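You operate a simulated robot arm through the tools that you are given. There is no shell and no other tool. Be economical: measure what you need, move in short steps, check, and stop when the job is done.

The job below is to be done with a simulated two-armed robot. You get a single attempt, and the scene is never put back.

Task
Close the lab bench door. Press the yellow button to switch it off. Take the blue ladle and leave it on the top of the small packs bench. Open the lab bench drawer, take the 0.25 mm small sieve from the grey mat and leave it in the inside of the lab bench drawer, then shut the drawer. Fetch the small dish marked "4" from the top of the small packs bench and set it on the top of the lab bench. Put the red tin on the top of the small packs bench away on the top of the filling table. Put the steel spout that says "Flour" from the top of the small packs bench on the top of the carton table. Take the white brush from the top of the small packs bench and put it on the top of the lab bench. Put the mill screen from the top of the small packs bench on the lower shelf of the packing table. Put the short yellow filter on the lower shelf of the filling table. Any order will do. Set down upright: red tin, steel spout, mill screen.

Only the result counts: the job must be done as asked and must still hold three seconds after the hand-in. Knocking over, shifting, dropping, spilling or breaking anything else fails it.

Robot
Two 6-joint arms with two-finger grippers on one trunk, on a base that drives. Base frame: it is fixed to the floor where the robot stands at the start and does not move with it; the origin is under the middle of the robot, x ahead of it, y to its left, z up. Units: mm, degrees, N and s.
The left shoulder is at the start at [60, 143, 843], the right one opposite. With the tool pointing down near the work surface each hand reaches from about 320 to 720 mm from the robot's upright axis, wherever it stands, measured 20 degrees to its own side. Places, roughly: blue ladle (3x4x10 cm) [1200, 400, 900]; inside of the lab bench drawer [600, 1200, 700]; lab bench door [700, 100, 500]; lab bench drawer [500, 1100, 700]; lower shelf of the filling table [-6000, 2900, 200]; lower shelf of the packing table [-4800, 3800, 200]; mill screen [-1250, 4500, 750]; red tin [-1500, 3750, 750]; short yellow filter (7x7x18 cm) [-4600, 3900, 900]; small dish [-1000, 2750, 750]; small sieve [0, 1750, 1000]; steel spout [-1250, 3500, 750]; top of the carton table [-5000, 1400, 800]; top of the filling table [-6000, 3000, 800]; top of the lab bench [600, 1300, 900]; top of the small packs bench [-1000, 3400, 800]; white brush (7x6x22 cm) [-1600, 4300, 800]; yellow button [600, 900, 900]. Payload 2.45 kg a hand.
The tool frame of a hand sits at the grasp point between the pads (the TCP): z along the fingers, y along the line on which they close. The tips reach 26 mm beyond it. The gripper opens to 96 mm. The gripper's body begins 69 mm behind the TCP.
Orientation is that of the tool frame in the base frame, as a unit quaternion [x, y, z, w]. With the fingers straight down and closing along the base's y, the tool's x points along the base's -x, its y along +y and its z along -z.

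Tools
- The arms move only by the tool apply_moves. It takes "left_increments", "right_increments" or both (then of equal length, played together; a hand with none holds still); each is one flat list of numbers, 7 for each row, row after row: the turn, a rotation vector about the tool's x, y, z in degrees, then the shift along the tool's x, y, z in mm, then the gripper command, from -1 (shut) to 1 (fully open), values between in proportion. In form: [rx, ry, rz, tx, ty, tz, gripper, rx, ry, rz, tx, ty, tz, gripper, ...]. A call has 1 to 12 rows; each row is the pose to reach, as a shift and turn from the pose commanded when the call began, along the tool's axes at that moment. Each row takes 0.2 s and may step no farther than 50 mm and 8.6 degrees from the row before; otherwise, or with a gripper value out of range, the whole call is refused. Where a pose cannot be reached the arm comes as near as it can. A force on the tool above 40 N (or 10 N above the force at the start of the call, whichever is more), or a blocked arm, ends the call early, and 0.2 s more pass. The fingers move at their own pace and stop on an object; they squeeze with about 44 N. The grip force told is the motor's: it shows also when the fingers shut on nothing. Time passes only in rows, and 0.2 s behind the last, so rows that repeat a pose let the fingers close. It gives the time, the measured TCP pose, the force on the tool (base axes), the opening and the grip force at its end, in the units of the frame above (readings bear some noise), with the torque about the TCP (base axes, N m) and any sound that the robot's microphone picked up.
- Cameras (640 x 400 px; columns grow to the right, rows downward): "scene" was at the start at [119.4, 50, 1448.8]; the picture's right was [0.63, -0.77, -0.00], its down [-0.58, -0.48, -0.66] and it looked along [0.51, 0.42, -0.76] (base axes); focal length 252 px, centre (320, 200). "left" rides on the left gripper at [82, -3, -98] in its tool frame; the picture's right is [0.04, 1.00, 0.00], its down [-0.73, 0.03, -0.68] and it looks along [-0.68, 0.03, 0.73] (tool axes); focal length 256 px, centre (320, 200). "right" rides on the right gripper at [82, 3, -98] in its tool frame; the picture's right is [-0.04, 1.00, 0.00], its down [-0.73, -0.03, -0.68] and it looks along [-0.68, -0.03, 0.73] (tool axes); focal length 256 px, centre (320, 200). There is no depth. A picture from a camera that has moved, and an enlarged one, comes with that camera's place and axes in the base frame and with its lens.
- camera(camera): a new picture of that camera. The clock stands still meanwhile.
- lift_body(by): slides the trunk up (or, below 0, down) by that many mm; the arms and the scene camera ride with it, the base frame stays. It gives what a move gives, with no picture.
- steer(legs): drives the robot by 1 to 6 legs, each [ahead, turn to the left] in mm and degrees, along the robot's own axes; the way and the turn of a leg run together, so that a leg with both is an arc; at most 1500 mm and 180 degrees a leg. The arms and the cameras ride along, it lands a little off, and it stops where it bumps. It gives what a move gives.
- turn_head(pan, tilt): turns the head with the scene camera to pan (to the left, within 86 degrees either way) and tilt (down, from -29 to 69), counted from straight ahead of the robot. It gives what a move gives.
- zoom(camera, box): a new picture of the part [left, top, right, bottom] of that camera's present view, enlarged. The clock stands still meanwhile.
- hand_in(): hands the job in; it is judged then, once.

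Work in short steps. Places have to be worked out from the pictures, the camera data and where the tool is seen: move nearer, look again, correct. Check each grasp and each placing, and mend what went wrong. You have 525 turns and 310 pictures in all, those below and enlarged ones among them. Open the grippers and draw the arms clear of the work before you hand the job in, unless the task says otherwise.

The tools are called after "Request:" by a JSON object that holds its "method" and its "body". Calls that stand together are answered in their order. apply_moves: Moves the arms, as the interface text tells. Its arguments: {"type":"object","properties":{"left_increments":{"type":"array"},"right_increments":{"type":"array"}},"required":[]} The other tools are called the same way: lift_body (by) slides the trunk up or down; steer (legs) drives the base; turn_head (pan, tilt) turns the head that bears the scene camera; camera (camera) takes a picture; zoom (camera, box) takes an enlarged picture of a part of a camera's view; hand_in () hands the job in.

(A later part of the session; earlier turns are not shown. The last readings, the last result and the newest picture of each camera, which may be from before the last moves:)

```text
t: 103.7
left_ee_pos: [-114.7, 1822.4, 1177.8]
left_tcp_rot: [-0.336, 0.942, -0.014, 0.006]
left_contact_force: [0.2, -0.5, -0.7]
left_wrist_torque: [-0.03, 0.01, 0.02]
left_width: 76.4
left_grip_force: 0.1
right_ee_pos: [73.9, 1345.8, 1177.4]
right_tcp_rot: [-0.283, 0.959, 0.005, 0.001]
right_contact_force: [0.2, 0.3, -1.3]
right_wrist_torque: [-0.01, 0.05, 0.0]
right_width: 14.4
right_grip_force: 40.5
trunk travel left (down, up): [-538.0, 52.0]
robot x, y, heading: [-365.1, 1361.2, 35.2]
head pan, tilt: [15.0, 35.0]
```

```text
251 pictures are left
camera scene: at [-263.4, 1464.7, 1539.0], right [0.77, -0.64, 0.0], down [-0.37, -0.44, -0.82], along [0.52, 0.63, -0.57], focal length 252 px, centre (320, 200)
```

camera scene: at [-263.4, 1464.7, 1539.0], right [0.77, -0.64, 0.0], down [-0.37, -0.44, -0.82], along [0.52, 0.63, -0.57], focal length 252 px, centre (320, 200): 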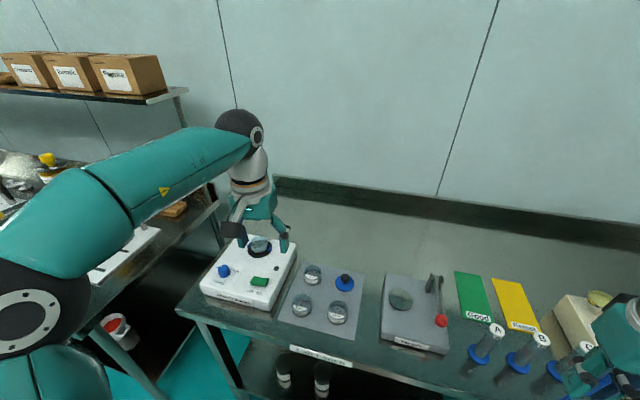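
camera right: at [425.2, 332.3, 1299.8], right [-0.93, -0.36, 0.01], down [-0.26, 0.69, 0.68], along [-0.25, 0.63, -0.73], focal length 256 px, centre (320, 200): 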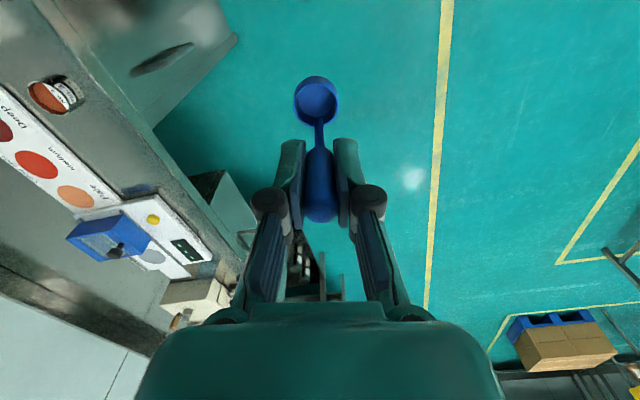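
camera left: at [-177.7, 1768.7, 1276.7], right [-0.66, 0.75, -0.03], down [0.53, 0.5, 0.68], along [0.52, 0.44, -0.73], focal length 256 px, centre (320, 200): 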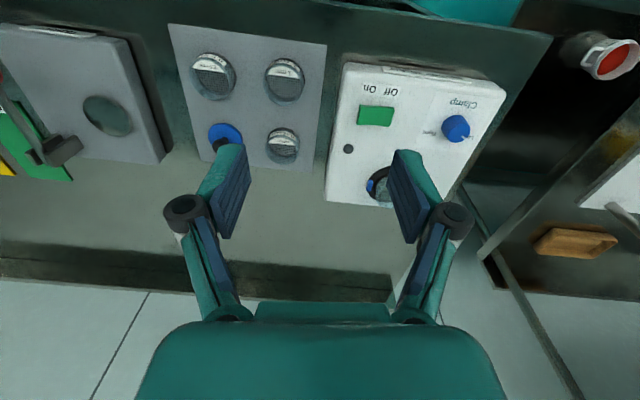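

Request:
{"method": "zoom", "body": {"camera": "scene", "box": [275, 250, 375, 340]}}

Request:
{"method": "zoom", "body": {"camera": "left", "box": [170, 30, 330, 180]}}

```text
4.44 times, centred on (325, 295) of scene
camera zoom: at [-263.4, 1464.7, 1539.0], right [0.77, -0.64, 0.0], down [-0.37, -0.44, -0.82], along [0.52, 0.63, -0.57], focal length 1120 px, centre (298, -222)
```

zoom: 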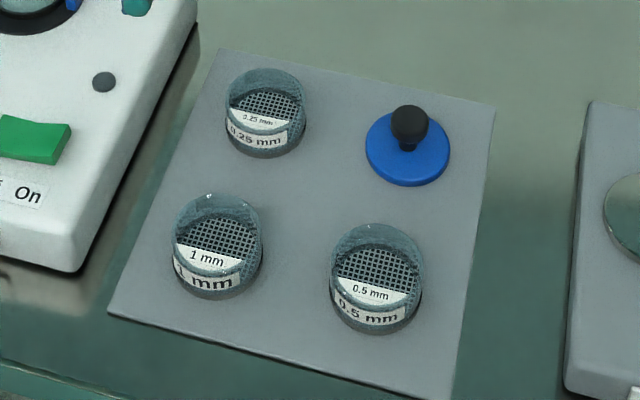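

```text
2.67 times, centred on (250, 105) of left
camera zoom: at [-177.7, 1768.7, 1276.7], right [-0.66, 0.75, -0.03], down [0.53, 0.5, 0.68], along [0.52, 0.44, -0.73], focal length 683 px, centre (507, 453)
```

zoom: 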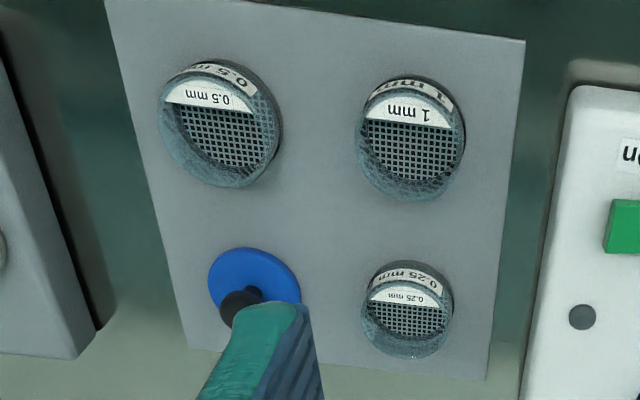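

The 0.25 mm sieve is the back-left one, at about (37, 1866), top z≈905. I move the left hand above it.

Request:
{"method": "apply_moves", "body": {"left_increments": [-0.3, 0, 0, -25, -11, 15, 0.6, -0.6, 0, 0, -50, -21, 40, 0.6, -0.9, 0, 0, -75, -32, 70, 0.6, -1.2, 0, 0, -100, -42, 105, 0.6, -1.5, 0, 0, -125, -53, 140, 0.6, -1.75, 0, 0, -145, -62, 175, 0.6]}}

Request:
{"method": "camera", "body": {"camera": "left"}}

```text
t: 105.1
left_ee_pos: [41.2, 1860.6, 1007.2]
left_tcp_rot: [-0.336, 0.942, 0.001, 0.002]
left_contact_force: [0.4, -0.4, -0.6]
left_wrist_torque: [-0.04, 0.04, -0.01]
left_width: 76.6
left_grip_force: 0.1
right_ee_pos: [76.0, 1345.0, 1176.1]
right_tcp_rot: [-0.283, 0.959, 0.005, 0.001]
right_contact_force: [-0.5, 0.2, -0.3]
right_wrist_torque: [-0.01, 0.01, 0.0]
right_width: 14.6
right_grip_force: 40.6
trunk travel left (down, up): [-538.0, 52.0]
robot x, y, heading: [-369.0, 1360.7, 35.0]
head pan, tilt: [15.0, 35.0]
```

```text
248 pictures are left
camera left: at [-18.9, 1804.9, 1105.1], right [-0.66, 0.75, 0.0], down [0.55, 0.49, 0.68], along [0.51, 0.45, -0.73], focal length 256 px, centre (320, 200)
```

left: 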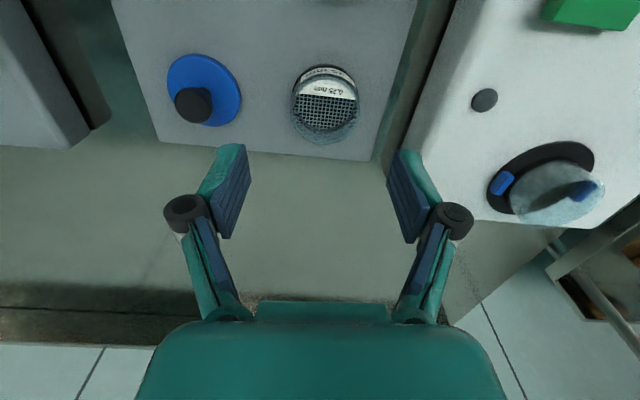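

Centre offset is ~10 mm forward and 4 mm left; correct, narrow to 70 mm and descend.

Request:
{"method": "apply_moves", "body": {"left_increments": [0, 0, 0, -10, 4, 20, 0.45, 0, 0, 0, -10, 4, 50, 0.45, 0, 0, 0, -10, 4, 60, 0.45]}}

Request:
{"method": "camera", "body": {"camera": "left"}}

```text
t: 105.9
left_ee_pos: [46.0, 1870.6, 947.9]
left_tcp_rot: [-0.336, 0.942, 0.001, 0.002]
left_contact_force: [-0.9, 0.1, -0.5]
left_wrist_torque: [-0.02, -0.02, -0.03]
left_width: 69.7
left_grip_force: 0.0
right_ee_pos: [74.3, 1345.3, 1177.5]
right_tcp_rot: [-0.283, 0.959, 0.006, 0.002]
right_contact_force: [0.4, 0.7, -0.4]
right_wrist_torque: [-0.01, -0.05, 0.03]
right_width: 14.5
right_grip_force: 40.5
trunk travel left (down, up): [-538.0, 52.0]
robot x, y, heading: [-367.1, 1360.7, 35.4]
head pan, tilt: [15.0, 35.0]
```

```text
247 pictures are left
camera left: at [-14.8, 1814.3, 1046.1], right [-0.66, 0.75, 0.0], down [0.55, 0.48, 0.68], along [0.51, 0.45, -0.73], focal length 256 px, centre (320, 200)
```

left: 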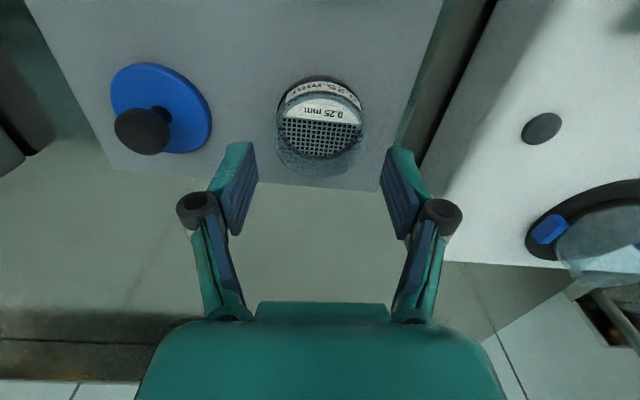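

Well centred. Descend to z≈911 and grip.

Request:
{"method": "apply_moves", "body": {"left_increments": [0, 0, 0, 2, 0, 25, 0.45, 0, 0, 0, 2, 0, 37, 0.45, 0, 0, 0, 2, 0, 37, 0, 0, 0, 0, 2, 0, 37, -0.3, 0, 0, 0, 2, 0, 37, -0.3]}}

Request:
{"method": "camera", "body": {"camera": "left"}}

```text
t: 107.1
left_ee_pos: [44.3, 1869.5, 909.1]
left_tcp_rot: [-0.336, 0.942, 0.002, 0.002]
left_contact_force: [-0.3, -0.8, 0.8]
left_wrist_torque: [0.06, 0.05, 0.0]
left_width: 54.6
left_grip_force: 44.1
right_ee_pos: [73.0, 1345.8, 1176.3]
right_tcp_rot: [-0.284, 0.959, 0.005, 0.0]
right_contact_force: [0.0, 0.1, -0.3]
right_wrist_torque: [-0.01, 0.03, -0.02]
right_width: 14.4
right_grip_force: 40.3
trunk travel left (down, up): [-538.0, 52.0]
robot x, y, heading: [-369.3, 1364.7, 35.5]
head pan, tilt: [15.0, 35.0]
```

```text
246 pictures are left
camera left: at [-17.0, 1813.7, 1007.7], right [-0.66, 0.75, 0.0], down [0.55, 0.48, 0.68], along [0.51, 0.45, -0.73], focal length 256 px, centre (320, 200)
```

left: 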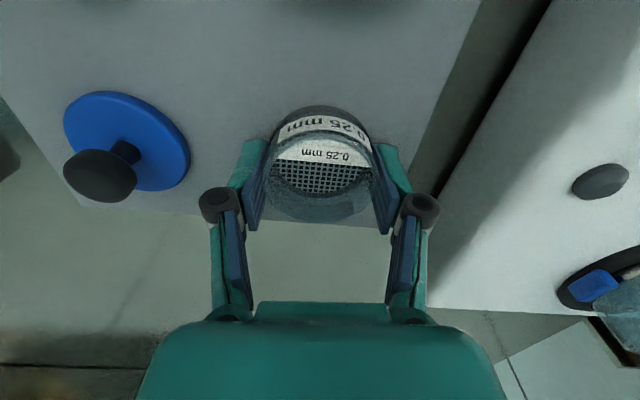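

Sieve gripped. Lift, retract, and drive back to the drawer.

Request:
{"method": "apply_moves", "body": {"left_increments": [0, 0, 0, 0, 0, -40, -1, 0, 0, 0, 0, 0, -85, -1, 0, 0, 0, 0, 0, -130, -1, 0, 0, 0, 30, 10, -165, -1, 0, 0, 0, 70, 20, -190, -1, 0, 0, 0, 110, 30, -200, -1, 0, 0, 0, 150, 40, -200, -1]}}

Request:
{"method": "steer", "body": {"legs": [[-430, 0]]}}

Request:
{"method": "steer", "body": {"legs": [[0, -60]]}}

Request:
{"method": "steer", "body": {"legs": [[0, -30]]}}

Request:
{"method": "steer", "body": {"legs": [[850, 0]]}}

Request:
{"method": "steer", "body": {"legs": [[0, 60]]}}

Request:
{"method": "steer", "body": {"legs": [[0, 30]]}}

Request:
{"method": "camera", "body": {"camera": "scene"}}

```text
t: 108.7
left_ee_pos: [-99.6, 1806.0, 1110.1]
left_tcp_rot: [-0.336, 0.942, 0.001, 0.003]
left_contact_force: [-0.1, -0.2, -1.1]
left_wrist_torque: [0.0, -0.01, -0.01]
left_width: 54.7
left_grip_force: 44.0
right_ee_pos: [73.0, 1345.3, 1178.4]
right_tcp_rot: [-0.283, 0.959, 0.006, 0.002]
right_contact_force: [0.0, -0.1, 0.5]
right_wrist_torque: [0.03, 0.0, 0.02]
right_width: 14.5
right_grip_force: 40.5
trunk travel left (down, up): [-538.0, 52.0]
robot x, y, heading: [-366.6, 1360.1, 35.5]
head pan, tilt: [15.0, 35.0]
```

```text
t: 111.4
left_ee_pos: [-444.1, 1557.6, 1109.5]
left_tcp_rot: [-0.335, 0.942, 0.001, 0.002]
left_contact_force: [-0.4, 0.0, -1.1]
left_wrist_torque: [0.0, -0.03, 0.01]
left_width: 54.5
left_grip_force: 44.1
right_ee_pos: [-274.6, 1097.0, 1177.0]
right_tcp_rot: [-0.281, 0.96, 0.006, 0.002]
right_contact_force: [-0.7, 0.3, -1.1]
right_wrist_torque: [0.02, -0.02, 0.02]
right_width: 14.4
right_grip_force: 40.8
trunk travel left (down, up): [-538.0, 52.0]
robot x, y, heading: [-716.8, 1113.9, 35.2]
head pan, tilt: [15.0, 35.0]
```

```text
t: 114.8
left_ee_pos: [-193.1, 1095.8, 1109.3]
left_tcp_rot: [0.185, 0.983, 0.001, 0.002]
left_contact_force: [0.6, -0.6, -0.5]
left_wrist_torque: [0.01, 0.01, -0.02]
left_width: 54.6
left_grip_force: 44.0
right_ee_pos: [-510.6, 719.6, 1178.2]
right_tcp_rot: [0.24, 0.971, 0.004, 0.004]
right_contact_force: [0.3, -0.1, 0.5]
right_wrist_torque: [-0.01, -0.01, 0.01]
right_width: 14.6
right_grip_force: 40.8
trunk travel left (down, up): [-538.0, 52.0]
robot x, y, heading: [-697.1, 1146.8, -24.8]
head pan, tilt: [15.0, 35.0]
```

```text
t: 116.8
left_ee_pos: [-284.7, 854.2, 1109.1]
left_tcp_rot: [0.43, 0.903, 0.0, 0.002]
left_contact_force: [0.6, -0.7, -0.6]
left_wrist_torque: [0.03, 0.01, 0.01]
left_width: 54.6
left_grip_force: 43.9
right_ee_pos: [-747.4, 682.6, 1177.9]
right_tcp_rot: [0.481, 0.877, 0.004, 0.005]
right_contact_force: [0.1, 0.3, -0.4]
right_wrist_torque: [0.02, 0.0, -0.02]
right_width: 14.5
right_grip_force: 40.6
trunk travel left (down, up): [-538.0, 52.0]
robot x, y, heading: [-683.5, 1158.6, -54.4]
head pan, tilt: [15.0, 35.0]
```

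```text
t: 121.4
left_ee_pos: [216.6, 163.6, 1110.7]
left_tcp_rot: [0.426, 0.905, 0.0, 0.002]
left_contact_force: [0.2, 0.4, -0.4]
left_wrist_torque: [0.04, 0.03, 0.01]
left_width: 54.3
left_grip_force: 43.8
right_ee_pos: [-244.3, -9.2, 1179.3]
right_tcp_rot: [0.476, 0.879, 0.003, 0.004]
right_contact_force: [-0.3, -0.7, -1.4]
right_wrist_torque: [0.01, 0.0, -0.01]
right_width: 14.5
right_grip_force: 40.4
trunk travel left (down, up): [-538.0, 52.0]
robot x, y, heading: [-184.5, 467.5, -54.0]
head pan, tilt: [15.0, 35.0]
```

```text
t: 125.1
left_ee_pos: [282.0, 661.4, 1111.1]
left_tcp_rot: [-0.079, 0.997, 0.0, 0.001]
left_contact_force: [0.0, 1.0, -1.1]
left_wrist_torque: [-0.03, -0.04, -0.01]
left_width: 54.5
left_grip_force: 43.6
right_ee_pos: [197.4, 177.4, 1180.3]
right_tcp_rot: [-0.024, 1.0, 0.004, 0.002]
right_contact_force: [0.2, 0.8, -0.4]
right_wrist_torque: [-0.03, 0.01, -0.01]
right_width: 14.2
right_grip_force: 40.7
trunk travel left (down, up): [-538.0, 52.0]
robot x, y, heading: [-174.1, 431.5, 5.3]
head pan, tilt: [15.0, 35.0]
stopped in leg 1: the robot was blocked; the commanded pose is now the measured one
```

```text
t: 127.1
left_ee_pos: [109.6, 854.5, 1110.4]
left_tcp_rot: [-0.329, 0.944, 0.002, 0.002]
left_contact_force: [-0.3, 0.6, -0.9]
left_wrist_torque: [-0.02, 0.0, -0.02]
left_width: 54.9
left_grip_force: 44.2
right_ee_pos: [275.9, 393.4, 1179.6]
right_tcp_rot: [-0.277, 0.961, 0.005, 0.002]
right_contact_force: [-0.3, -0.7, -1.2]
right_wrist_torque: [0.0, -0.01, -0.03]
right_width: 14.1
right_grip_force: 40.6
trunk travel left (down, up): [-538.0, 52.0]
robot x, y, heading: [-164.1, 414.7, 34.7]
head pan, tilt: [15.0, 35.0]
```

```text
245 pictures are left
camera scene: at [-61.1, 517.1, 1539.2], right [0.76, -0.65, 0.0], down [-0.37, -0.44, -0.82], along [0.53, 0.62, -0.57], focal length 252 px, centre (320, 200)
```

scene: 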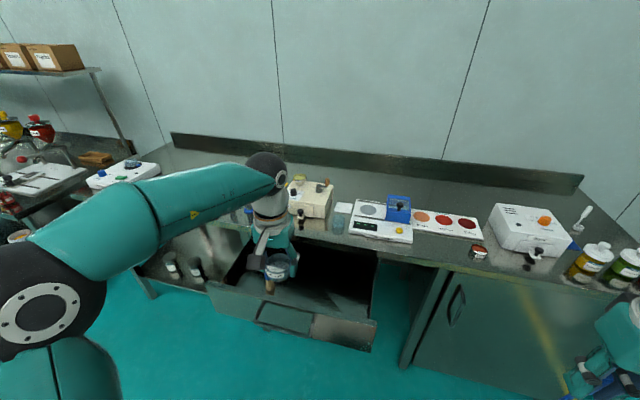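

Drive 160 mm nearer and look down into the drawer.

Request:
{"method": "steer", "body": {"legs": [[160, 0]]}}

Request:
{"method": "turn_head", "body": {"pan": 20, "tilt": 55}}

Request:
{"method": "camera", "body": {"camera": "scene"}}

Request:
{"method": "camera", "body": {"camera": "left"}}

```text
t: 128.5
left_ee_pos: [242.6, 946.3, 1110.4]
left_tcp_rot: [-0.329, 0.944, 0.001, 0.0]
left_contact_force: [-0.2, 0.6, -1.5]
left_wrist_torque: [-0.04, 0.03, -0.03]
left_width: 54.4
left_grip_force: 44.5
right_ee_pos: [408.5, 484.7, 1180.2]
right_tcp_rot: [-0.275, 0.961, 0.004, 0.0]
right_contact_force: [-0.2, 0.8, -0.3]
right_wrist_torque: [-0.02, 0.07, -0.01]
right_width: 14.3
right_grip_force: 41.1
trunk travel left (down, up): [-538.0, 52.0]
robot x, y, heading: [-36.6, 503.3, 34.7]
head pan, tilt: [15.0, 35.0]
```

```text
t: 129.3
left_ee_pos: [241.1, 946.1, 1112.1]
left_tcp_rot: [-0.329, 0.944, 0.001, 0.002]
left_contact_force: [-0.1, 0.3, -1.0]
left_wrist_torque: [0.0, 0.01, 0.04]
left_width: 54.9
left_grip_force: 44.2
right_ee_pos: [406.1, 482.6, 1180.3]
right_tcp_rot: [-0.276, 0.961, 0.005, 0.001]
right_contact_force: [0.0, 0.2, 0.0]
right_wrist_torque: [0.03, 0.03, -0.04]
right_width: 14.4
right_grip_force: 41.1
trunk travel left (down, up): [-538.0, 52.0]
robot x, y, heading: [-38.9, 506.7, 34.3]
head pan, tilt: [20.0, 55.0]
```

```text
244 pictures are left
camera scene: at [54.4, 598.8, 1511.0], right [0.81, -0.58, 0.0], down [-0.47, -0.67, -0.57], along [0.33, 0.47, -0.82], focal length 252 px, centre (320, 200)
```

scene: 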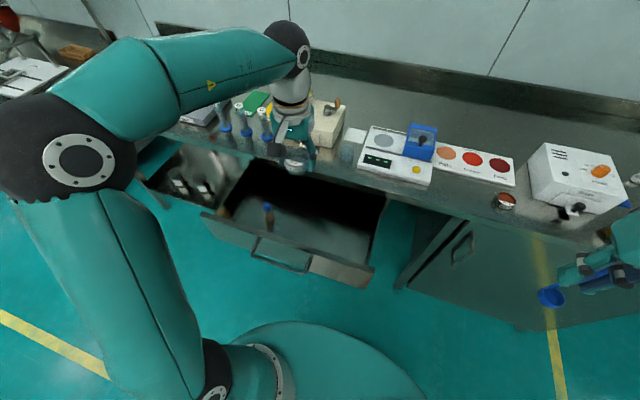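

```text
243 pictures are left
camera left: at [179.3, 890.7, 1210.3], right [-0.65, 0.76, 0.0], down [0.56, 0.48, 0.68], along [0.52, 0.45, -0.73], focal length 256 px, centre (320, 200)
```

left: 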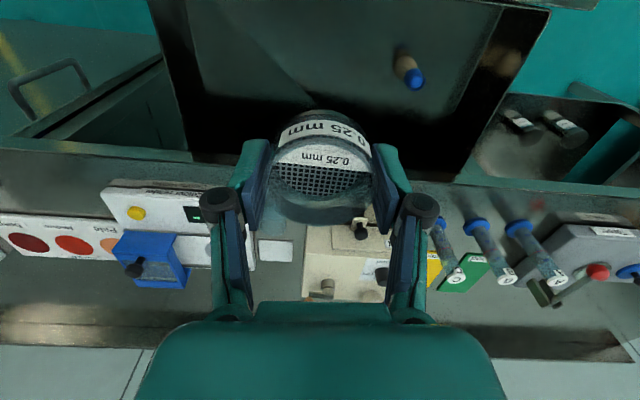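

Place spot: middle of the drawer, ~160 mm right of the vial in it. Move forward 65 mm, then lower the trunk 250 mm and look.

Request:
{"method": "apply_moves", "body": {"left_increments": [0, 0, 0, -35, 0, 0, -1, 0, 0, 0, -68, 0, 0, -1]}}

Request:
{"method": "lift_body", "body": {"by": -250}}

Request:
{"method": "camera", "body": {"camera": "left"}}

Request:
{"method": "camera", "body": {"camera": "scene"}}

```text
t: 129.9
left_ee_pos: [294.6, 988.4, 1113.8]
left_tcp_rot: [-0.329, 0.944, 0.001, 0.001]
left_contact_force: [0.9, 0.4, -0.5]
left_wrist_torque: [-0.01, 0.01, 0.03]
left_width: 54.5
left_grip_force: 43.7
right_ee_pos: [406.9, 482.0, 1180.7]
right_tcp_rot: [-0.276, 0.961, 0.005, 0.0]
right_contact_force: [0.1, -0.2, -0.5]
right_wrist_torque: [-0.01, 0.0, -0.02]
right_width: 14.1
right_grip_force: 41.2
trunk travel left (down, up): [-538.0, 52.0]
robot x, y, heading: [-37.1, 506.2, 34.4]
head pan, tilt: [20.0, 55.0]
```

```text
t: 132.5
left_ee_pos: [293.9, 987.0, 863.1]
left_tcp_rot: [-0.329, 0.944, 0.001, 0.001]
left_contact_force: [0.6, 0.2, -0.5]
left_wrist_torque: [0.02, 0.01, 0.0]
left_width: 54.2
left_grip_force: 43.9
right_ee_pos: [406.1, 482.5, 931.1]
right_tcp_rot: [-0.276, 0.961, 0.005, 0.002]
right_contact_force: [0.5, 1.0, 0.0]
right_wrist_torque: [0.0, -0.01, 0.03]
right_width: 14.6
right_grip_force: 40.6
trunk travel left (down, up): [-288.0, 302.0]
robot x, y, heading: [-33.3, 507.8, 34.7]
head pan, tilt: [20.0, 55.0]
```

```text
242 pictures are left
camera left: at [232.4, 932.2, 961.9], right [-0.65, 0.76, 0.0], down [0.56, 0.48, 0.68], along [0.52, 0.45, -0.73], focal length 256 px, centre (320, 200)
```

left: 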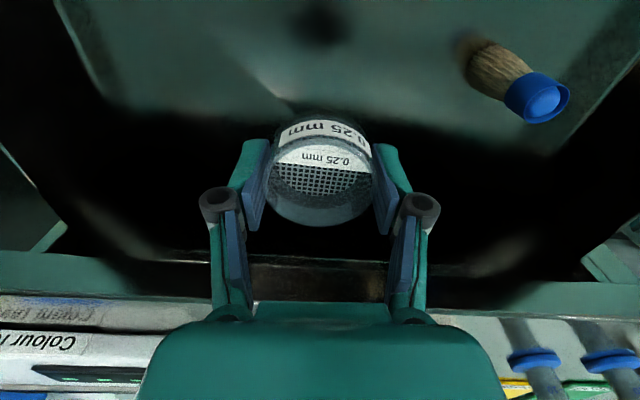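

```text
241 pictures are left
camera scene: at [54.3, 598.7, 1261.0], right [0.82, -0.58, 0.0], down [-0.47, -0.67, -0.57], along [0.33, 0.47, -0.82], focal length 252 px, centre (320, 200)
```

scene: 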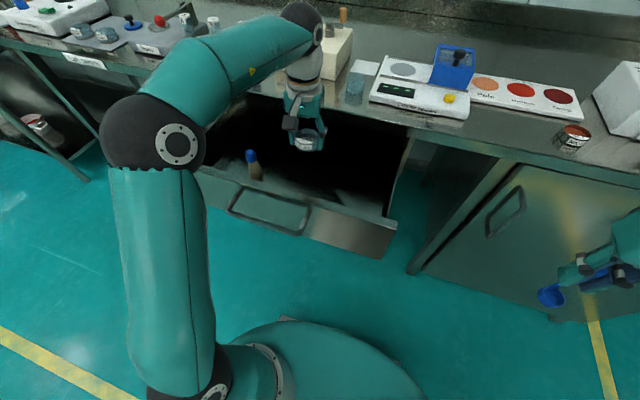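

Request:
{"method": "lift_body", "body": {"by": -90}}

Request:
{"method": "camera", "body": {"camera": "left"}}

Request:
{"method": "camera", "body": {"camera": "scene"}}

```text
t: 133.8
left_ee_pos: [294.2, 986.3, 773.6]
left_tcp_rot: [-0.329, 0.944, 0.002, 0.002]
left_contact_force: [0.4, 0.5, -0.5]
left_wrist_torque: [-0.01, -0.02, 0.03]
left_width: 54.4
left_grip_force: 44.0
right_ee_pos: [406.2, 482.3, 841.1]
right_tcp_rot: [-0.275, 0.961, 0.005, 0.001]
right_contact_force: [0.8, -0.8, 0.2]
right_wrist_torque: [-0.02, -0.02, 0.0]
right_width: 14.7
right_grip_force: 40.8
trunk travel left (down, up): [-198.0, 392.0]
robot x, y, heading: [-36.9, 504.0, 34.6]
head pan, tilt: [20.0, 55.0]
```

```text
240 pictures are left
camera left: at [232.3, 932.1, 871.9], right [-0.65, 0.76, 0.0], down [0.56, 0.48, 0.68], along [0.52, 0.45, -0.73], focal length 256 px, centre (320, 200)
```

left: 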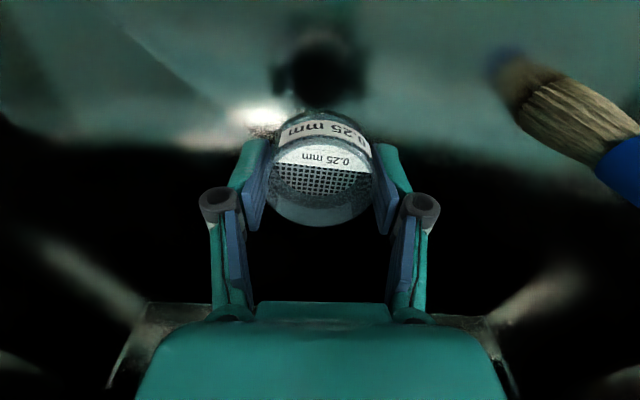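

```text
239 pictures are left
camera scene: at [54.2, 598.7, 1171.0], right [0.82, -0.58, 0.0], down [-0.47, -0.67, -0.57], along [0.33, 0.47, -0.82], focal length 252 px, centre (320, 200)
```

scene: 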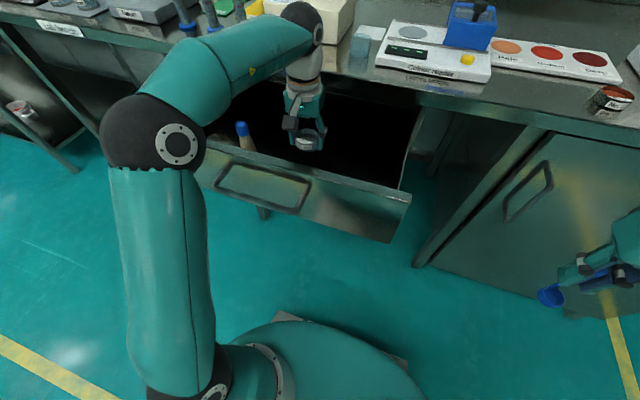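

Drawer floor estimated near z≈635. Lower the trunk 75 more, then feel down with small steps.

Request:
{"method": "lift_body", "body": {"by": -75}}

Request:
{"method": "camera", "body": {"camera": "left"}}

```text
t: 134.6
left_ee_pos: [296.6, 988.3, 723.3]
left_tcp_rot: [-0.331, 0.944, 0.003, 0.013]
left_contact_force: [2.5, -0.8, 10.7]
left_wrist_torque: [-0.17, 0.23, 0.07]
left_width: 54.4
left_grip_force: 44.3
right_ee_pos: [406.1, 481.7, 780.1]
right_tcp_rot: [-0.275, 0.961, 0.005, 0.0]
right_contact_force: [0.7, -0.5, -0.3]
right_wrist_torque: [0.01, 0.01, -0.02]
right_width: 14.6
right_grip_force: 40.7
trunk travel left (down, up): [-138.0, 452.0]
robot x, y, heading: [-34.5, 506.0, 34.5]
head pan, tilt: [20.0, 55.0]
stopped: the force on the tool passed its limit at 53 N (the readings are from after the stop); the commanded pose is now the measured one
```

```text
238 pictures are left
camera left: at [231.8, 932.1, 818.4], right [-0.65, 0.76, 0.0], down [0.54, 0.47, 0.7], along [0.53, 0.45, -0.72], focal length 256 px, centre (320, 200)
```

left: 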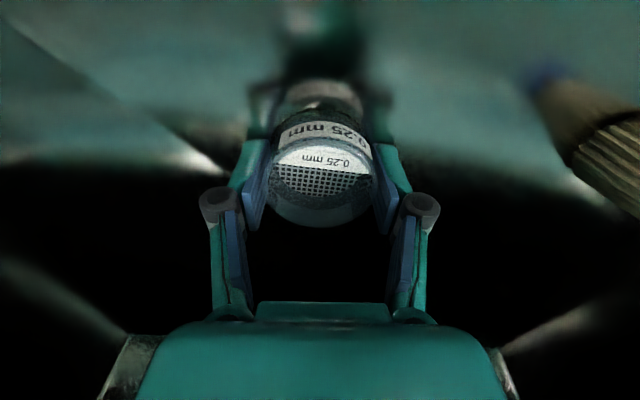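

Contact with the drawer floor (z≈695). Release and lift out.

Request:
{"method": "apply_moves", "body": {"left_increments": [0, 0, 0, 0, 0, -1, 0.3, 0, 0, 0, 0, 0, -1, 0.5, 0, 0, 0, 0, 0, -1, 0.5, 0, 0, 0, 0, 0, -20, 0.5, 0, 0, 0, 0, 0, -50, 0.5, 0, 0, 0, 0, 0, -90, 0.5]}}

Request:
{"method": "camera", "body": {"camera": "left"}}

```text
t: 136.0
left_ee_pos: [291.8, 987.9, 811.9]
left_tcp_rot: [-0.331, 0.943, 0.003, 0.01]
left_contact_force: [0.3, 0.4, 0.1]
left_wrist_torque: [-0.03, -0.03, -0.03]
left_width: 72.2
left_grip_force: 0.0
right_ee_pos: [406.6, 481.9, 779.3]
right_tcp_rot: [-0.276, 0.961, 0.004, 0.001]
right_contact_force: [-0.1, -0.1, -0.2]
right_wrist_torque: [0.02, -0.01, -0.01]
right_width: 14.4
right_grip_force: 40.7
trunk travel left (down, up): [-138.0, 452.0]
robot x, y, heading: [-37.0, 502.9, 34.7]
head pan, tilt: [20.0, 55.0]
```

```text
237 pictures are left
camera left: at [229.3, 932.9, 908.0], right [-0.65, 0.76, 0.0], down [0.54, 0.47, 0.69], along [0.53, 0.45, -0.72], focal length 256 px, centre (320, 200)
```

left: 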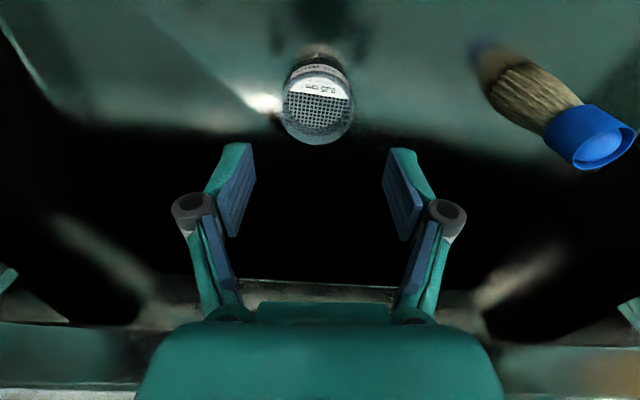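

Sieve stands in the drawer. Raise, back off 260 mm and bring the closed hand down in front of the handle bar to push the drawer shut.

Request:
{"method": "lift_body", "body": {"by": 150}}

Request:
{"method": "steer", "body": {"legs": [[-280, 0]]}}

Request:
{"method": "apply_moves", "body": {"left_increments": [0, 1, 0, 0, 0, 30, -1, 0, 1, 0, 0, 0, 60, -1, 0, 1, 0, 0, 0, 90, -1]}}

Request:
{"method": "lift_body", "body": {"by": -95}}

Request:
{"method": "camera", "body": {"camera": "scene"}}

Request:
{"method": "camera", "body": {"camera": "left"}}

```text
t: 137.8
left_ee_pos: [292.4, 989.0, 961.3]
left_tcp_rot: [-0.331, 0.944, 0.003, 0.011]
left_contact_force: [-0.7, 0.4, 0.9]
left_wrist_torque: [0.0, 0.02, -0.02]
left_width: 72.1
left_grip_force: 0.0
right_ee_pos: [405.1, 482.1, 929.7]
right_tcp_rot: [-0.275, 0.961, 0.004, 0.0]
right_contact_force: [0.0, 0.3, -0.2]
right_wrist_torque: [0.0, 0.03, 0.0]
right_width: 14.6
right_grip_force: 40.7
trunk travel left (down, up): [-288.0, 302.0]
robot x, y, heading: [-36.0, 506.6, 34.6]
head pan, tilt: [20.0, 55.0]
```

```text
t: 139.8
left_ee_pos: [60.0, 829.6, 962.4]
left_tcp_rot: [-0.332, 0.943, 0.002, 0.011]
left_contact_force: [-0.5, -0.2, -0.2]
left_wrist_torque: [0.03, -0.02, -0.02]
left_width: 71.9
left_grip_force: 0.0
right_ee_pos: [174.5, 324.2, 931.3]
right_tcp_rot: [-0.278, 0.961, 0.005, 0.001]
right_contact_force: [-0.6, -0.6, -0.3]
right_wrist_torque: [0.01, 0.01, 0.04]
right_width: 14.4
right_grip_force: 41.2
trunk travel left (down, up): [-288.0, 302.0]
robot x, y, heading: [-270.6, 341.3, 34.9]
head pan, tilt: [20.0, 55.0]
```

```text
t: 140.6
left_ee_pos: [61.5, 830.4, 869.6]
left_tcp_rot: [-0.332, 0.943, 0.001, 0.003]
left_contact_force: [-0.4, -0.1, -0.1]
left_wrist_torque: [0.01, 0.03, 0.01]
left_width: 0.1
left_grip_force: 28.4
right_ee_pos: [175.0, 324.5, 931.3]
right_tcp_rot: [-0.278, 0.961, 0.005, 0.0]
right_contact_force: [-1.1, 0.1, 0.3]
right_wrist_torque: [0.0, 0.0, -0.04]
right_width: 14.2
right_grip_force: 40.6
trunk travel left (down, up): [-288.0, 302.0]
robot x, y, heading: [-269.7, 344.7, 34.9]
head pan, tilt: [20.0, 55.0]
```

```text
t: 141.8
left_ee_pos: [59.5, 833.3, 775.5]
left_tcp_rot: [-0.331, 0.943, 0.0, 0.003]
left_contact_force: [0.1, 0.6, 1.1]
left_wrist_torque: [0.02, 0.02, -0.02]
left_width: 0.0
left_grip_force: 29.0
right_ee_pos: [174.7, 324.2, 835.5]
right_tcp_rot: [-0.277, 0.961, 0.005, 0.0]
right_contact_force: [0.1, -0.1, -1.1]
right_wrist_torque: [-0.01, -0.01, 0.02]
right_width: 14.4
right_grip_force: 40.7
trunk travel left (down, up): [-193.0, 397.0]
robot x, y, heading: [-268.4, 346.9, 34.5]
head pan, tilt: [20.0, 55.0]
```

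```text
236 pictures are left
camera scene: at [-177.3, 439.3, 1165.1], right [0.82, -0.58, 0.0], down [-0.47, -0.67, -0.57], along [0.33, 0.47, -0.82], focal length 252 px, centre (320, 200)
```

scene: 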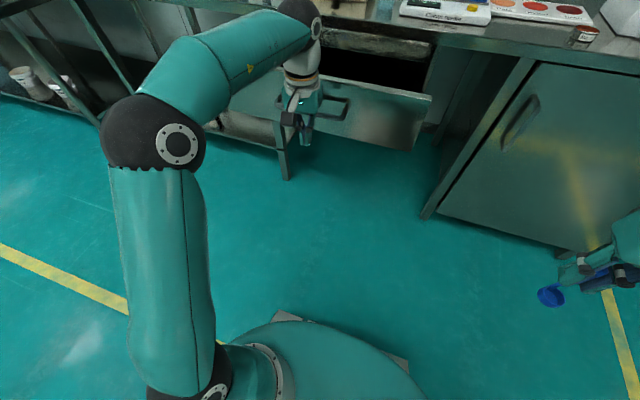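

```text
235 pictures are left
camera left: at [-1.3, 776.4, 873.2], right [-0.66, 0.75, 0.0], down [0.55, 0.48, 0.68], along [0.52, 0.45, -0.73], focal length 256 px, centre (320, 200)
```

left: 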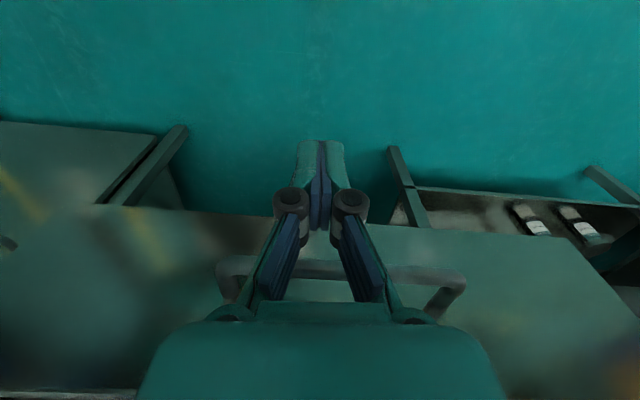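

The hand is right in front of the bar. Push by driving forward.

Request:
{"method": "steer", "body": {"legs": [[310, 0]]}}

Request:
{"method": "camera", "body": {"camera": "scene"}}

```text
t: 143.9
left_ee_pos: [313.5, 1009.5, 774.7]
left_tcp_rot: [-0.334, 0.943, 0.0, 0.003]
left_contact_force: [-0.7, -0.3, -0.1]
left_wrist_torque: [-0.04, 0.0, 0.01]
left_width: 0.0
left_grip_force: 28.1
right_ee_pos: [429.6, 500.9, 834.6]
right_tcp_rot: [-0.278, 0.96, 0.005, 0.001]
right_contact_force: [0.4, -0.1, -0.3]
right_wrist_torque: [0.04, -0.01, 0.02]
right_width: 14.3
right_grip_force: 40.9
trunk travel left (down, up): [-193.0, 397.0]
robot x, y, heading: [-11.2, 522.3, 35.0]
head pan, tilt: [20.0, 55.0]
```

```text
234 pictures are left
camera scene: at [76.9, 616.3, 1165.0], right [0.82, -0.57, 0.0], down [-0.47, -0.67, -0.57], along [0.33, 0.47, -0.82], focal length 252 px, centre (320, 200)
```

scene: 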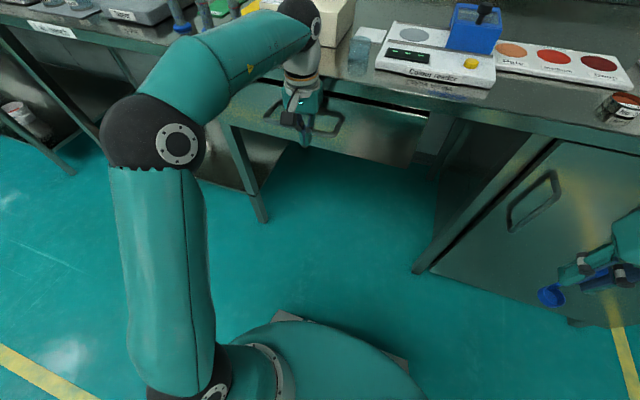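

Request:
{"method": "steer", "body": {"legs": [[60, 0]]}}

Request:
{"method": "camera", "body": {"camera": "scene"}}

Request:
{"method": "camera", "body": {"camera": "left"}}

```text
t: 144.8
left_ee_pos: [328.6, 1019.8, 779.5]
left_tcp_rot: [-0.332, 0.943, -0.004, -0.014]
left_contact_force: [-6.0, -4.8, 2.7]
left_wrist_torque: [-0.01, -0.01, -0.06]
left_width: 0.0
left_grip_force: 28.0
right_ee_pos: [451.9, 518.2, 836.8]
right_tcp_rot: [-0.278, 0.961, 0.005, 0.0]
right_contact_force: [0.0, 0.0, 0.0]
right_wrist_torque: [0.0, 0.0, -0.01]
right_width: 14.2
right_grip_force: 40.4
trunk travel left (down, up): [-193.0, 397.0]
robot x, y, heading: [7.6, 538.9, 34.9]
head pan, tilt: [20.0, 55.0]
stopped in leg 1: the force on the tool passed its limit at 74 N (the readings are from after the stop); the commanded pose is now the measured one
```

```text
233 pictures are left
camera scene: at [99.1, 631.7, 1165.1], right [0.82, -0.57, 0.0], down [-0.47, -0.67, -0.57], along [0.33, 0.47, -0.82], focal length 252 px, centre (320, 200)
```

scene: 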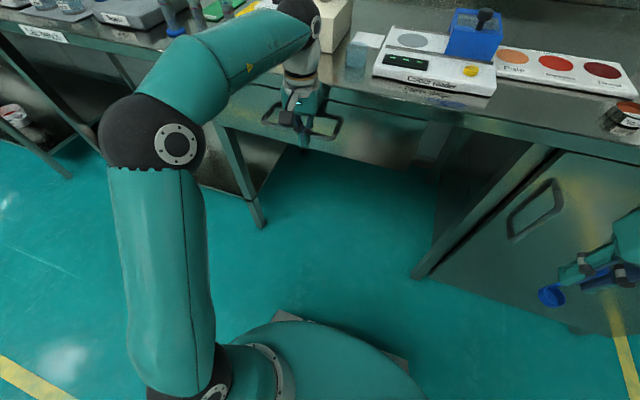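

```text
232 pictures are left
camera left: at [269.6, 966.5, 878.4], right [-0.66, 0.75, 0.0], down [0.57, 0.49, 0.66], along [0.5, 0.43, -0.75], focal length 256 px, centre (320, 200)
```

left: 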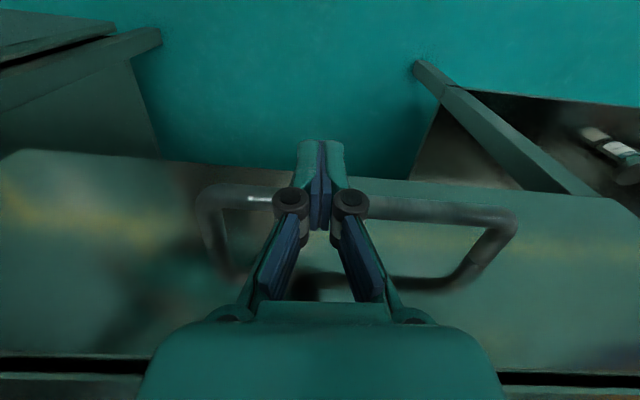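

Blocked with 74 N, so shut. A zoom to confirm it is flush, and at the same time I check the door gap.

Request:
{"method": "zoom", "body": {"camera": "scene", "box": [230, 60, 450, 200]}}

Request:
{"method": "zoom", "body": {"camera": "scene", "box": [400, 120, 640, 330]}}

```text
2.86 times, centred on (340, 130) of scene
camera zoom: at [99.1, 631.7, 1165.1], right [0.82, -0.57, 0.0], down [-0.47, -0.67, -0.57], along [0.33, 0.47, -0.82], focal length 720 px, centre (263, 400)
```

zoom: 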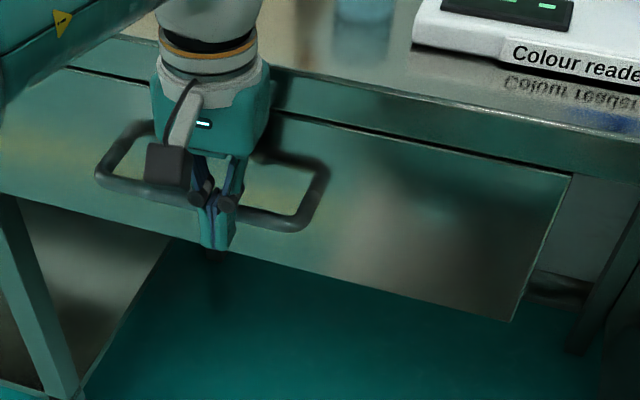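

```text
1.90 times, centred on (520, 225) of scene
camera zoom: at [99.1, 631.7, 1165.1], right [0.82, -0.57, 0.0], down [-0.47, -0.67, -0.57], along [0.33, 0.47, -0.82], focal length 480 px, centre (-61, 152)
```

zoom: 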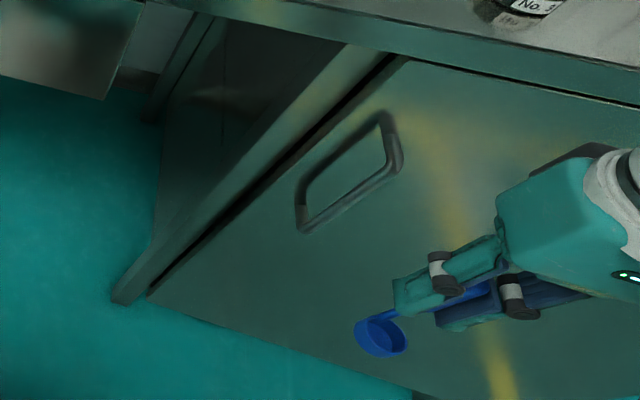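

Drawer is flush. The door shows a slim dark gap, so I'll push once more on its handle. Back off and move right along the bench.

Request:
{"method": "steer", "body": {"legs": [[-250, 0]]}}

Request:
{"method": "steer", "body": {"legs": [[0, -50]]}}

Request:
{"method": "steer", "body": {"legs": [[0, -40]]}}

Request:
{"method": "steer", "body": {"legs": [[540, 0]]}}

Request:
{"method": "steer", "body": {"legs": [[0, 50]]}}

Request:
{"method": "steer", "body": {"legs": [[0, 40]]}}

Request:
{"method": "camera", "body": {"camera": "scene"}}

Request:
{"method": "camera", "body": {"camera": "left"}}

```text
t: 146.7
left_ee_pos: [126.7, 878.2, 776.5]
left_tcp_rot: [-0.332, 0.943, -0.004, -0.012]
left_contact_force: [0.0, 0.2, -0.2]
left_wrist_torque: [-0.01, 0.03, -0.04]
left_width: 0.1
left_grip_force: 28.7
right_ee_pos: [249.3, 375.5, 837.3]
right_tcp_rot: [-0.277, 0.961, 0.005, 0.001]
right_contact_force: [0.5, -0.9, -0.5]
right_wrist_torque: [0.02, 0.01, -0.01]
right_width: 14.4
right_grip_force: 40.8
trunk travel left (down, up): [-193.0, 397.0]
robot x, y, heading: [-192.3, 395.8, 35.0]
head pan, tilt: [20.0, 55.0]
```

```text
t: 149.6
left_ee_pos: [382.4, 460.2, 777.7]
left_tcp_rot: [0.097, 0.995, 0.002, -0.013]
left_contact_force: [0.4, 0.4, -0.4]
left_wrist_torque: [-0.01, -0.01, 0.04]
left_width: 0.0
left_grip_force: 28.0
right_ee_pos: [75.3, 43.6, 837.0]
right_tcp_rot: [0.154, 0.988, 0.005, 0.003]
right_contact_force: [-0.3, 0.4, -0.2]
right_wrist_torque: [-0.01, 0.0, 0.0]
right_width: 14.6
right_grip_force: 40.2
trunk travel left (down, up): [-193.0, 397.0]
robot x, y, heading: [-184.0, 429.3, -14.8]
head pan, tilt: [20.0, 55.0]
```

```text
t: 152.1
left_ee_pos: [269.2, 87.4, 777.9]
left_tcp_rot: [0.435, 0.9, 0.007, -0.012]
left_contact_force: [-0.1, -0.9, -0.5]
left_wrist_torque: [0.03, -0.02, 0.01]
left_width: 0.0
left_grip_force: 28.5
right_ee_pos: [-234.7, -34.2, 838.5]
right_tcp_rot: [0.484, 0.875, 0.003, 0.003]
right_contact_force: [-0.7, -0.3, 0.0]
right_wrist_torque: [0.02, 0.02, -0.01]
right_width: 14.6
right_grip_force: 40.8
trunk travel left (down, up): [-193.0, 397.0]
robot x, y, heading: [-157.7, 447.3, -54.5]
head pan, tilt: [20.0, 55.0]
```

```text
t: 155.2
left_ee_pos: [574.7, -358.4, 779.1]
left_tcp_rot: [0.439, 0.898, 0.007, -0.012]
left_contact_force: [0.8, 0.0, -0.2]
left_wrist_torque: [0.02, 0.0, 0.0]
left_width: 0.0
left_grip_force: 28.3
right_ee_pos: [71.2, -474.4, 837.9]
right_tcp_rot: [0.489, 0.872, 0.004, 0.004]
right_contact_force: [-0.5, -1.4, 0.0]
right_wrist_torque: [-0.01, -0.01, -0.02]
right_width: 14.3
right_grip_force: 40.7
trunk travel left (down, up): [-193.0, 397.0]
robot x, y, heading: [148.6, 3.1, -55.1]
head pan, tilt: [20.0, 55.0]
```

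```text
t: 158.1
left_ee_pos: [701.0, 90.7, 779.0]
left_tcp_rot: [0.025, 1.0, 0.001, -0.013]
left_contact_force: [1.1, 0.1, 0.5]
left_wrist_torque: [0.01, -0.03, -0.01]
left_width: 0.0
left_grip_force: 28.7
right_ee_pos: [459.6, -365.0, 838.3]
right_tcp_rot: [0.079, 0.997, 0.004, 0.0]
right_contact_force: [0.4, -1.0, -0.9]
right_wrist_torque: [0.0, -0.03, -0.01]
right_width: 14.2
right_grip_force: 40.7
trunk travel left (down, up): [-193.0, 397.0]
robot x, y, heading: [146.1, -27.6, -6.3]
head pan, tilt: [20.0, 55.0]
```

```text
t: 160.6
left_ee_pos: [498.2, 417.3, 779.2]
left_tcp_rot: [-0.315, 0.949, -0.004, -0.012]
left_contact_force: [-0.1, -0.4, 0.2]
left_wrist_torque: [-0.03, 0.0, 0.0]
left_width: 0.2
left_grip_force: 28.3
right_ee_pos: [604.5, -87.4, 838.5]
right_tcp_rot: [-0.262, 0.965, 0.004, 0.0]
right_contact_force: [-0.2, -0.4, -0.8]
right_wrist_torque: [-0.03, -0.01, -0.03]
right_width: 14.6
right_grip_force: 40.2
trunk travel left (down, up): [-193.0, 397.0]
robot x, y, heading: [161.7, -51.7, 33.1]
head pan, tilt: [20.0, 55.0]
```

```text
229 pictures are left
camera scene: at [256.1, 39.0, 1165.0], right [0.8, -0.6, 0.0], down [-0.49, -0.65, -0.57], along [0.34, 0.46, -0.82], focal length 252 px, centre (320, 200)
```

scene: 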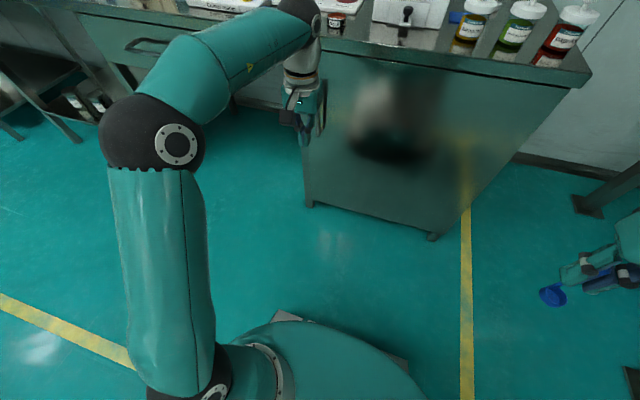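

```text
228 pictures are left
camera left: at [438.4, 366.8, 879.4], right [-0.63, 0.78, 0.0], down [0.58, 0.47, 0.66], along [0.51, 0.42, -0.75], focal length 256 px, centre (320, 200)
```

left: 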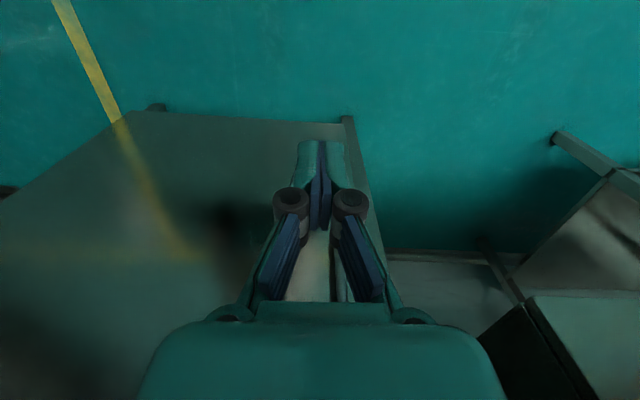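

Request:
{"method": "lift_body", "body": {"by": -70}}

Request:
{"method": "steer", "body": {"legs": [[100, 0]]}}

Request:
{"method": "camera", "body": {"camera": "left"}}

```text
t: 161.7
left_ee_pos: [499.0, 416.9, 708.9]
left_tcp_rot: [-0.315, 0.949, -0.003, -0.012]
left_contact_force: [-1.1, -0.5, -0.1]
left_wrist_torque: [0.01, 0.0, -0.01]
left_width: 0.0
left_grip_force: 28.6
right_ee_pos: [604.0, -90.3, 768.7]
right_tcp_rot: [-0.261, 0.965, 0.004, 0.001]
right_contact_force: [1.0, -0.4, -0.8]
right_wrist_torque: [0.03, 0.01, 0.03]
right_width: 14.3
right_grip_force: 40.9
trunk travel left (down, up): [-123.0, 467.0]
robot x, y, heading: [164.9, -55.4, 33.2]
head pan, tilt: [20.0, 55.0]
```

```text
t: 162.8
left_ee_pos: [582.4, 471.6, 709.5]
left_tcp_rot: [-0.316, 0.949, -0.004, -0.013]
left_contact_force: [0.4, 0.0, -0.5]
left_wrist_torque: [-0.02, -0.02, 0.02]
left_width: 0.0
left_grip_force: 28.3
right_ee_pos: [687.7, -34.1, 768.7]
right_tcp_rot: [-0.262, 0.965, 0.004, 0.0]
right_contact_force: [0.4, 0.4, -0.2]
right_wrist_torque: [-0.02, 0.0, 0.03]
right_width: 14.3
right_grip_force: 40.3
trunk travel left (down, up): [-123.0, 467.0]
robot x, y, heading: [244.4, 0.9, 33.0]
head pan, tilt: [20.0, 55.0]
```

```text
227 pictures are left
camera left: at [521.8, 420.6, 810.1], right [-0.63, 0.78, 0.0], down [0.58, 0.47, 0.66], along [0.51, 0.42, -0.75], focal length 256 px, centre (320, 200)
```

left: 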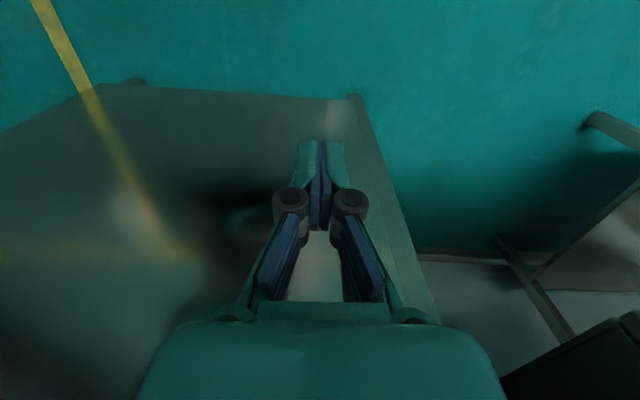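

Request:
{"method": "steer", "body": {"legs": [[140, 0]]}}

Request:
{"method": "camera", "body": {"camera": "left"}}

```text
t: 164.1
left_ee_pos: [675.2, 532.5, 711.4]
left_tcp_rot: [-0.313, 0.949, -0.007, -0.028]
left_contact_force: [-7.6, -5.3, -1.6]
left_wrist_torque: [0.59, -0.8, -0.12]
left_width: 0.0
left_grip_force: 28.6
right_ee_pos: [786.9, 30.5, 771.1]
right_tcp_rot: [-0.262, 0.965, 0.004, 0.0]
right_contact_force: [0.3, 0.7, -0.1]
right_wrist_torque: [0.02, 0.03, 0.01]
right_width: 14.0
right_grip_force: 40.7
trunk travel left (down, up): [-123.0, 467.0]
robot x, y, heading: [346.2, 67.7, 33.0]
head pan, tilt: [20.0, 55.0]
stopped in leg 1: the force on the tool passed its limit at 113 N (the readings are from after the stop); the commanded pose is now the measured one
```

```text
226 pictures are left
camera left: at [616.4, 482.9, 813.9], right [-0.63, 0.78, 0.01], down [0.6, 0.48, 0.64], along [0.49, 0.4, -0.77], focal length 256 px, centre (320, 200)
```

left: 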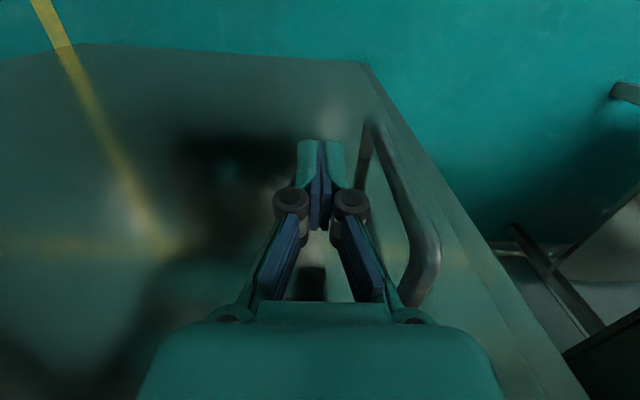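

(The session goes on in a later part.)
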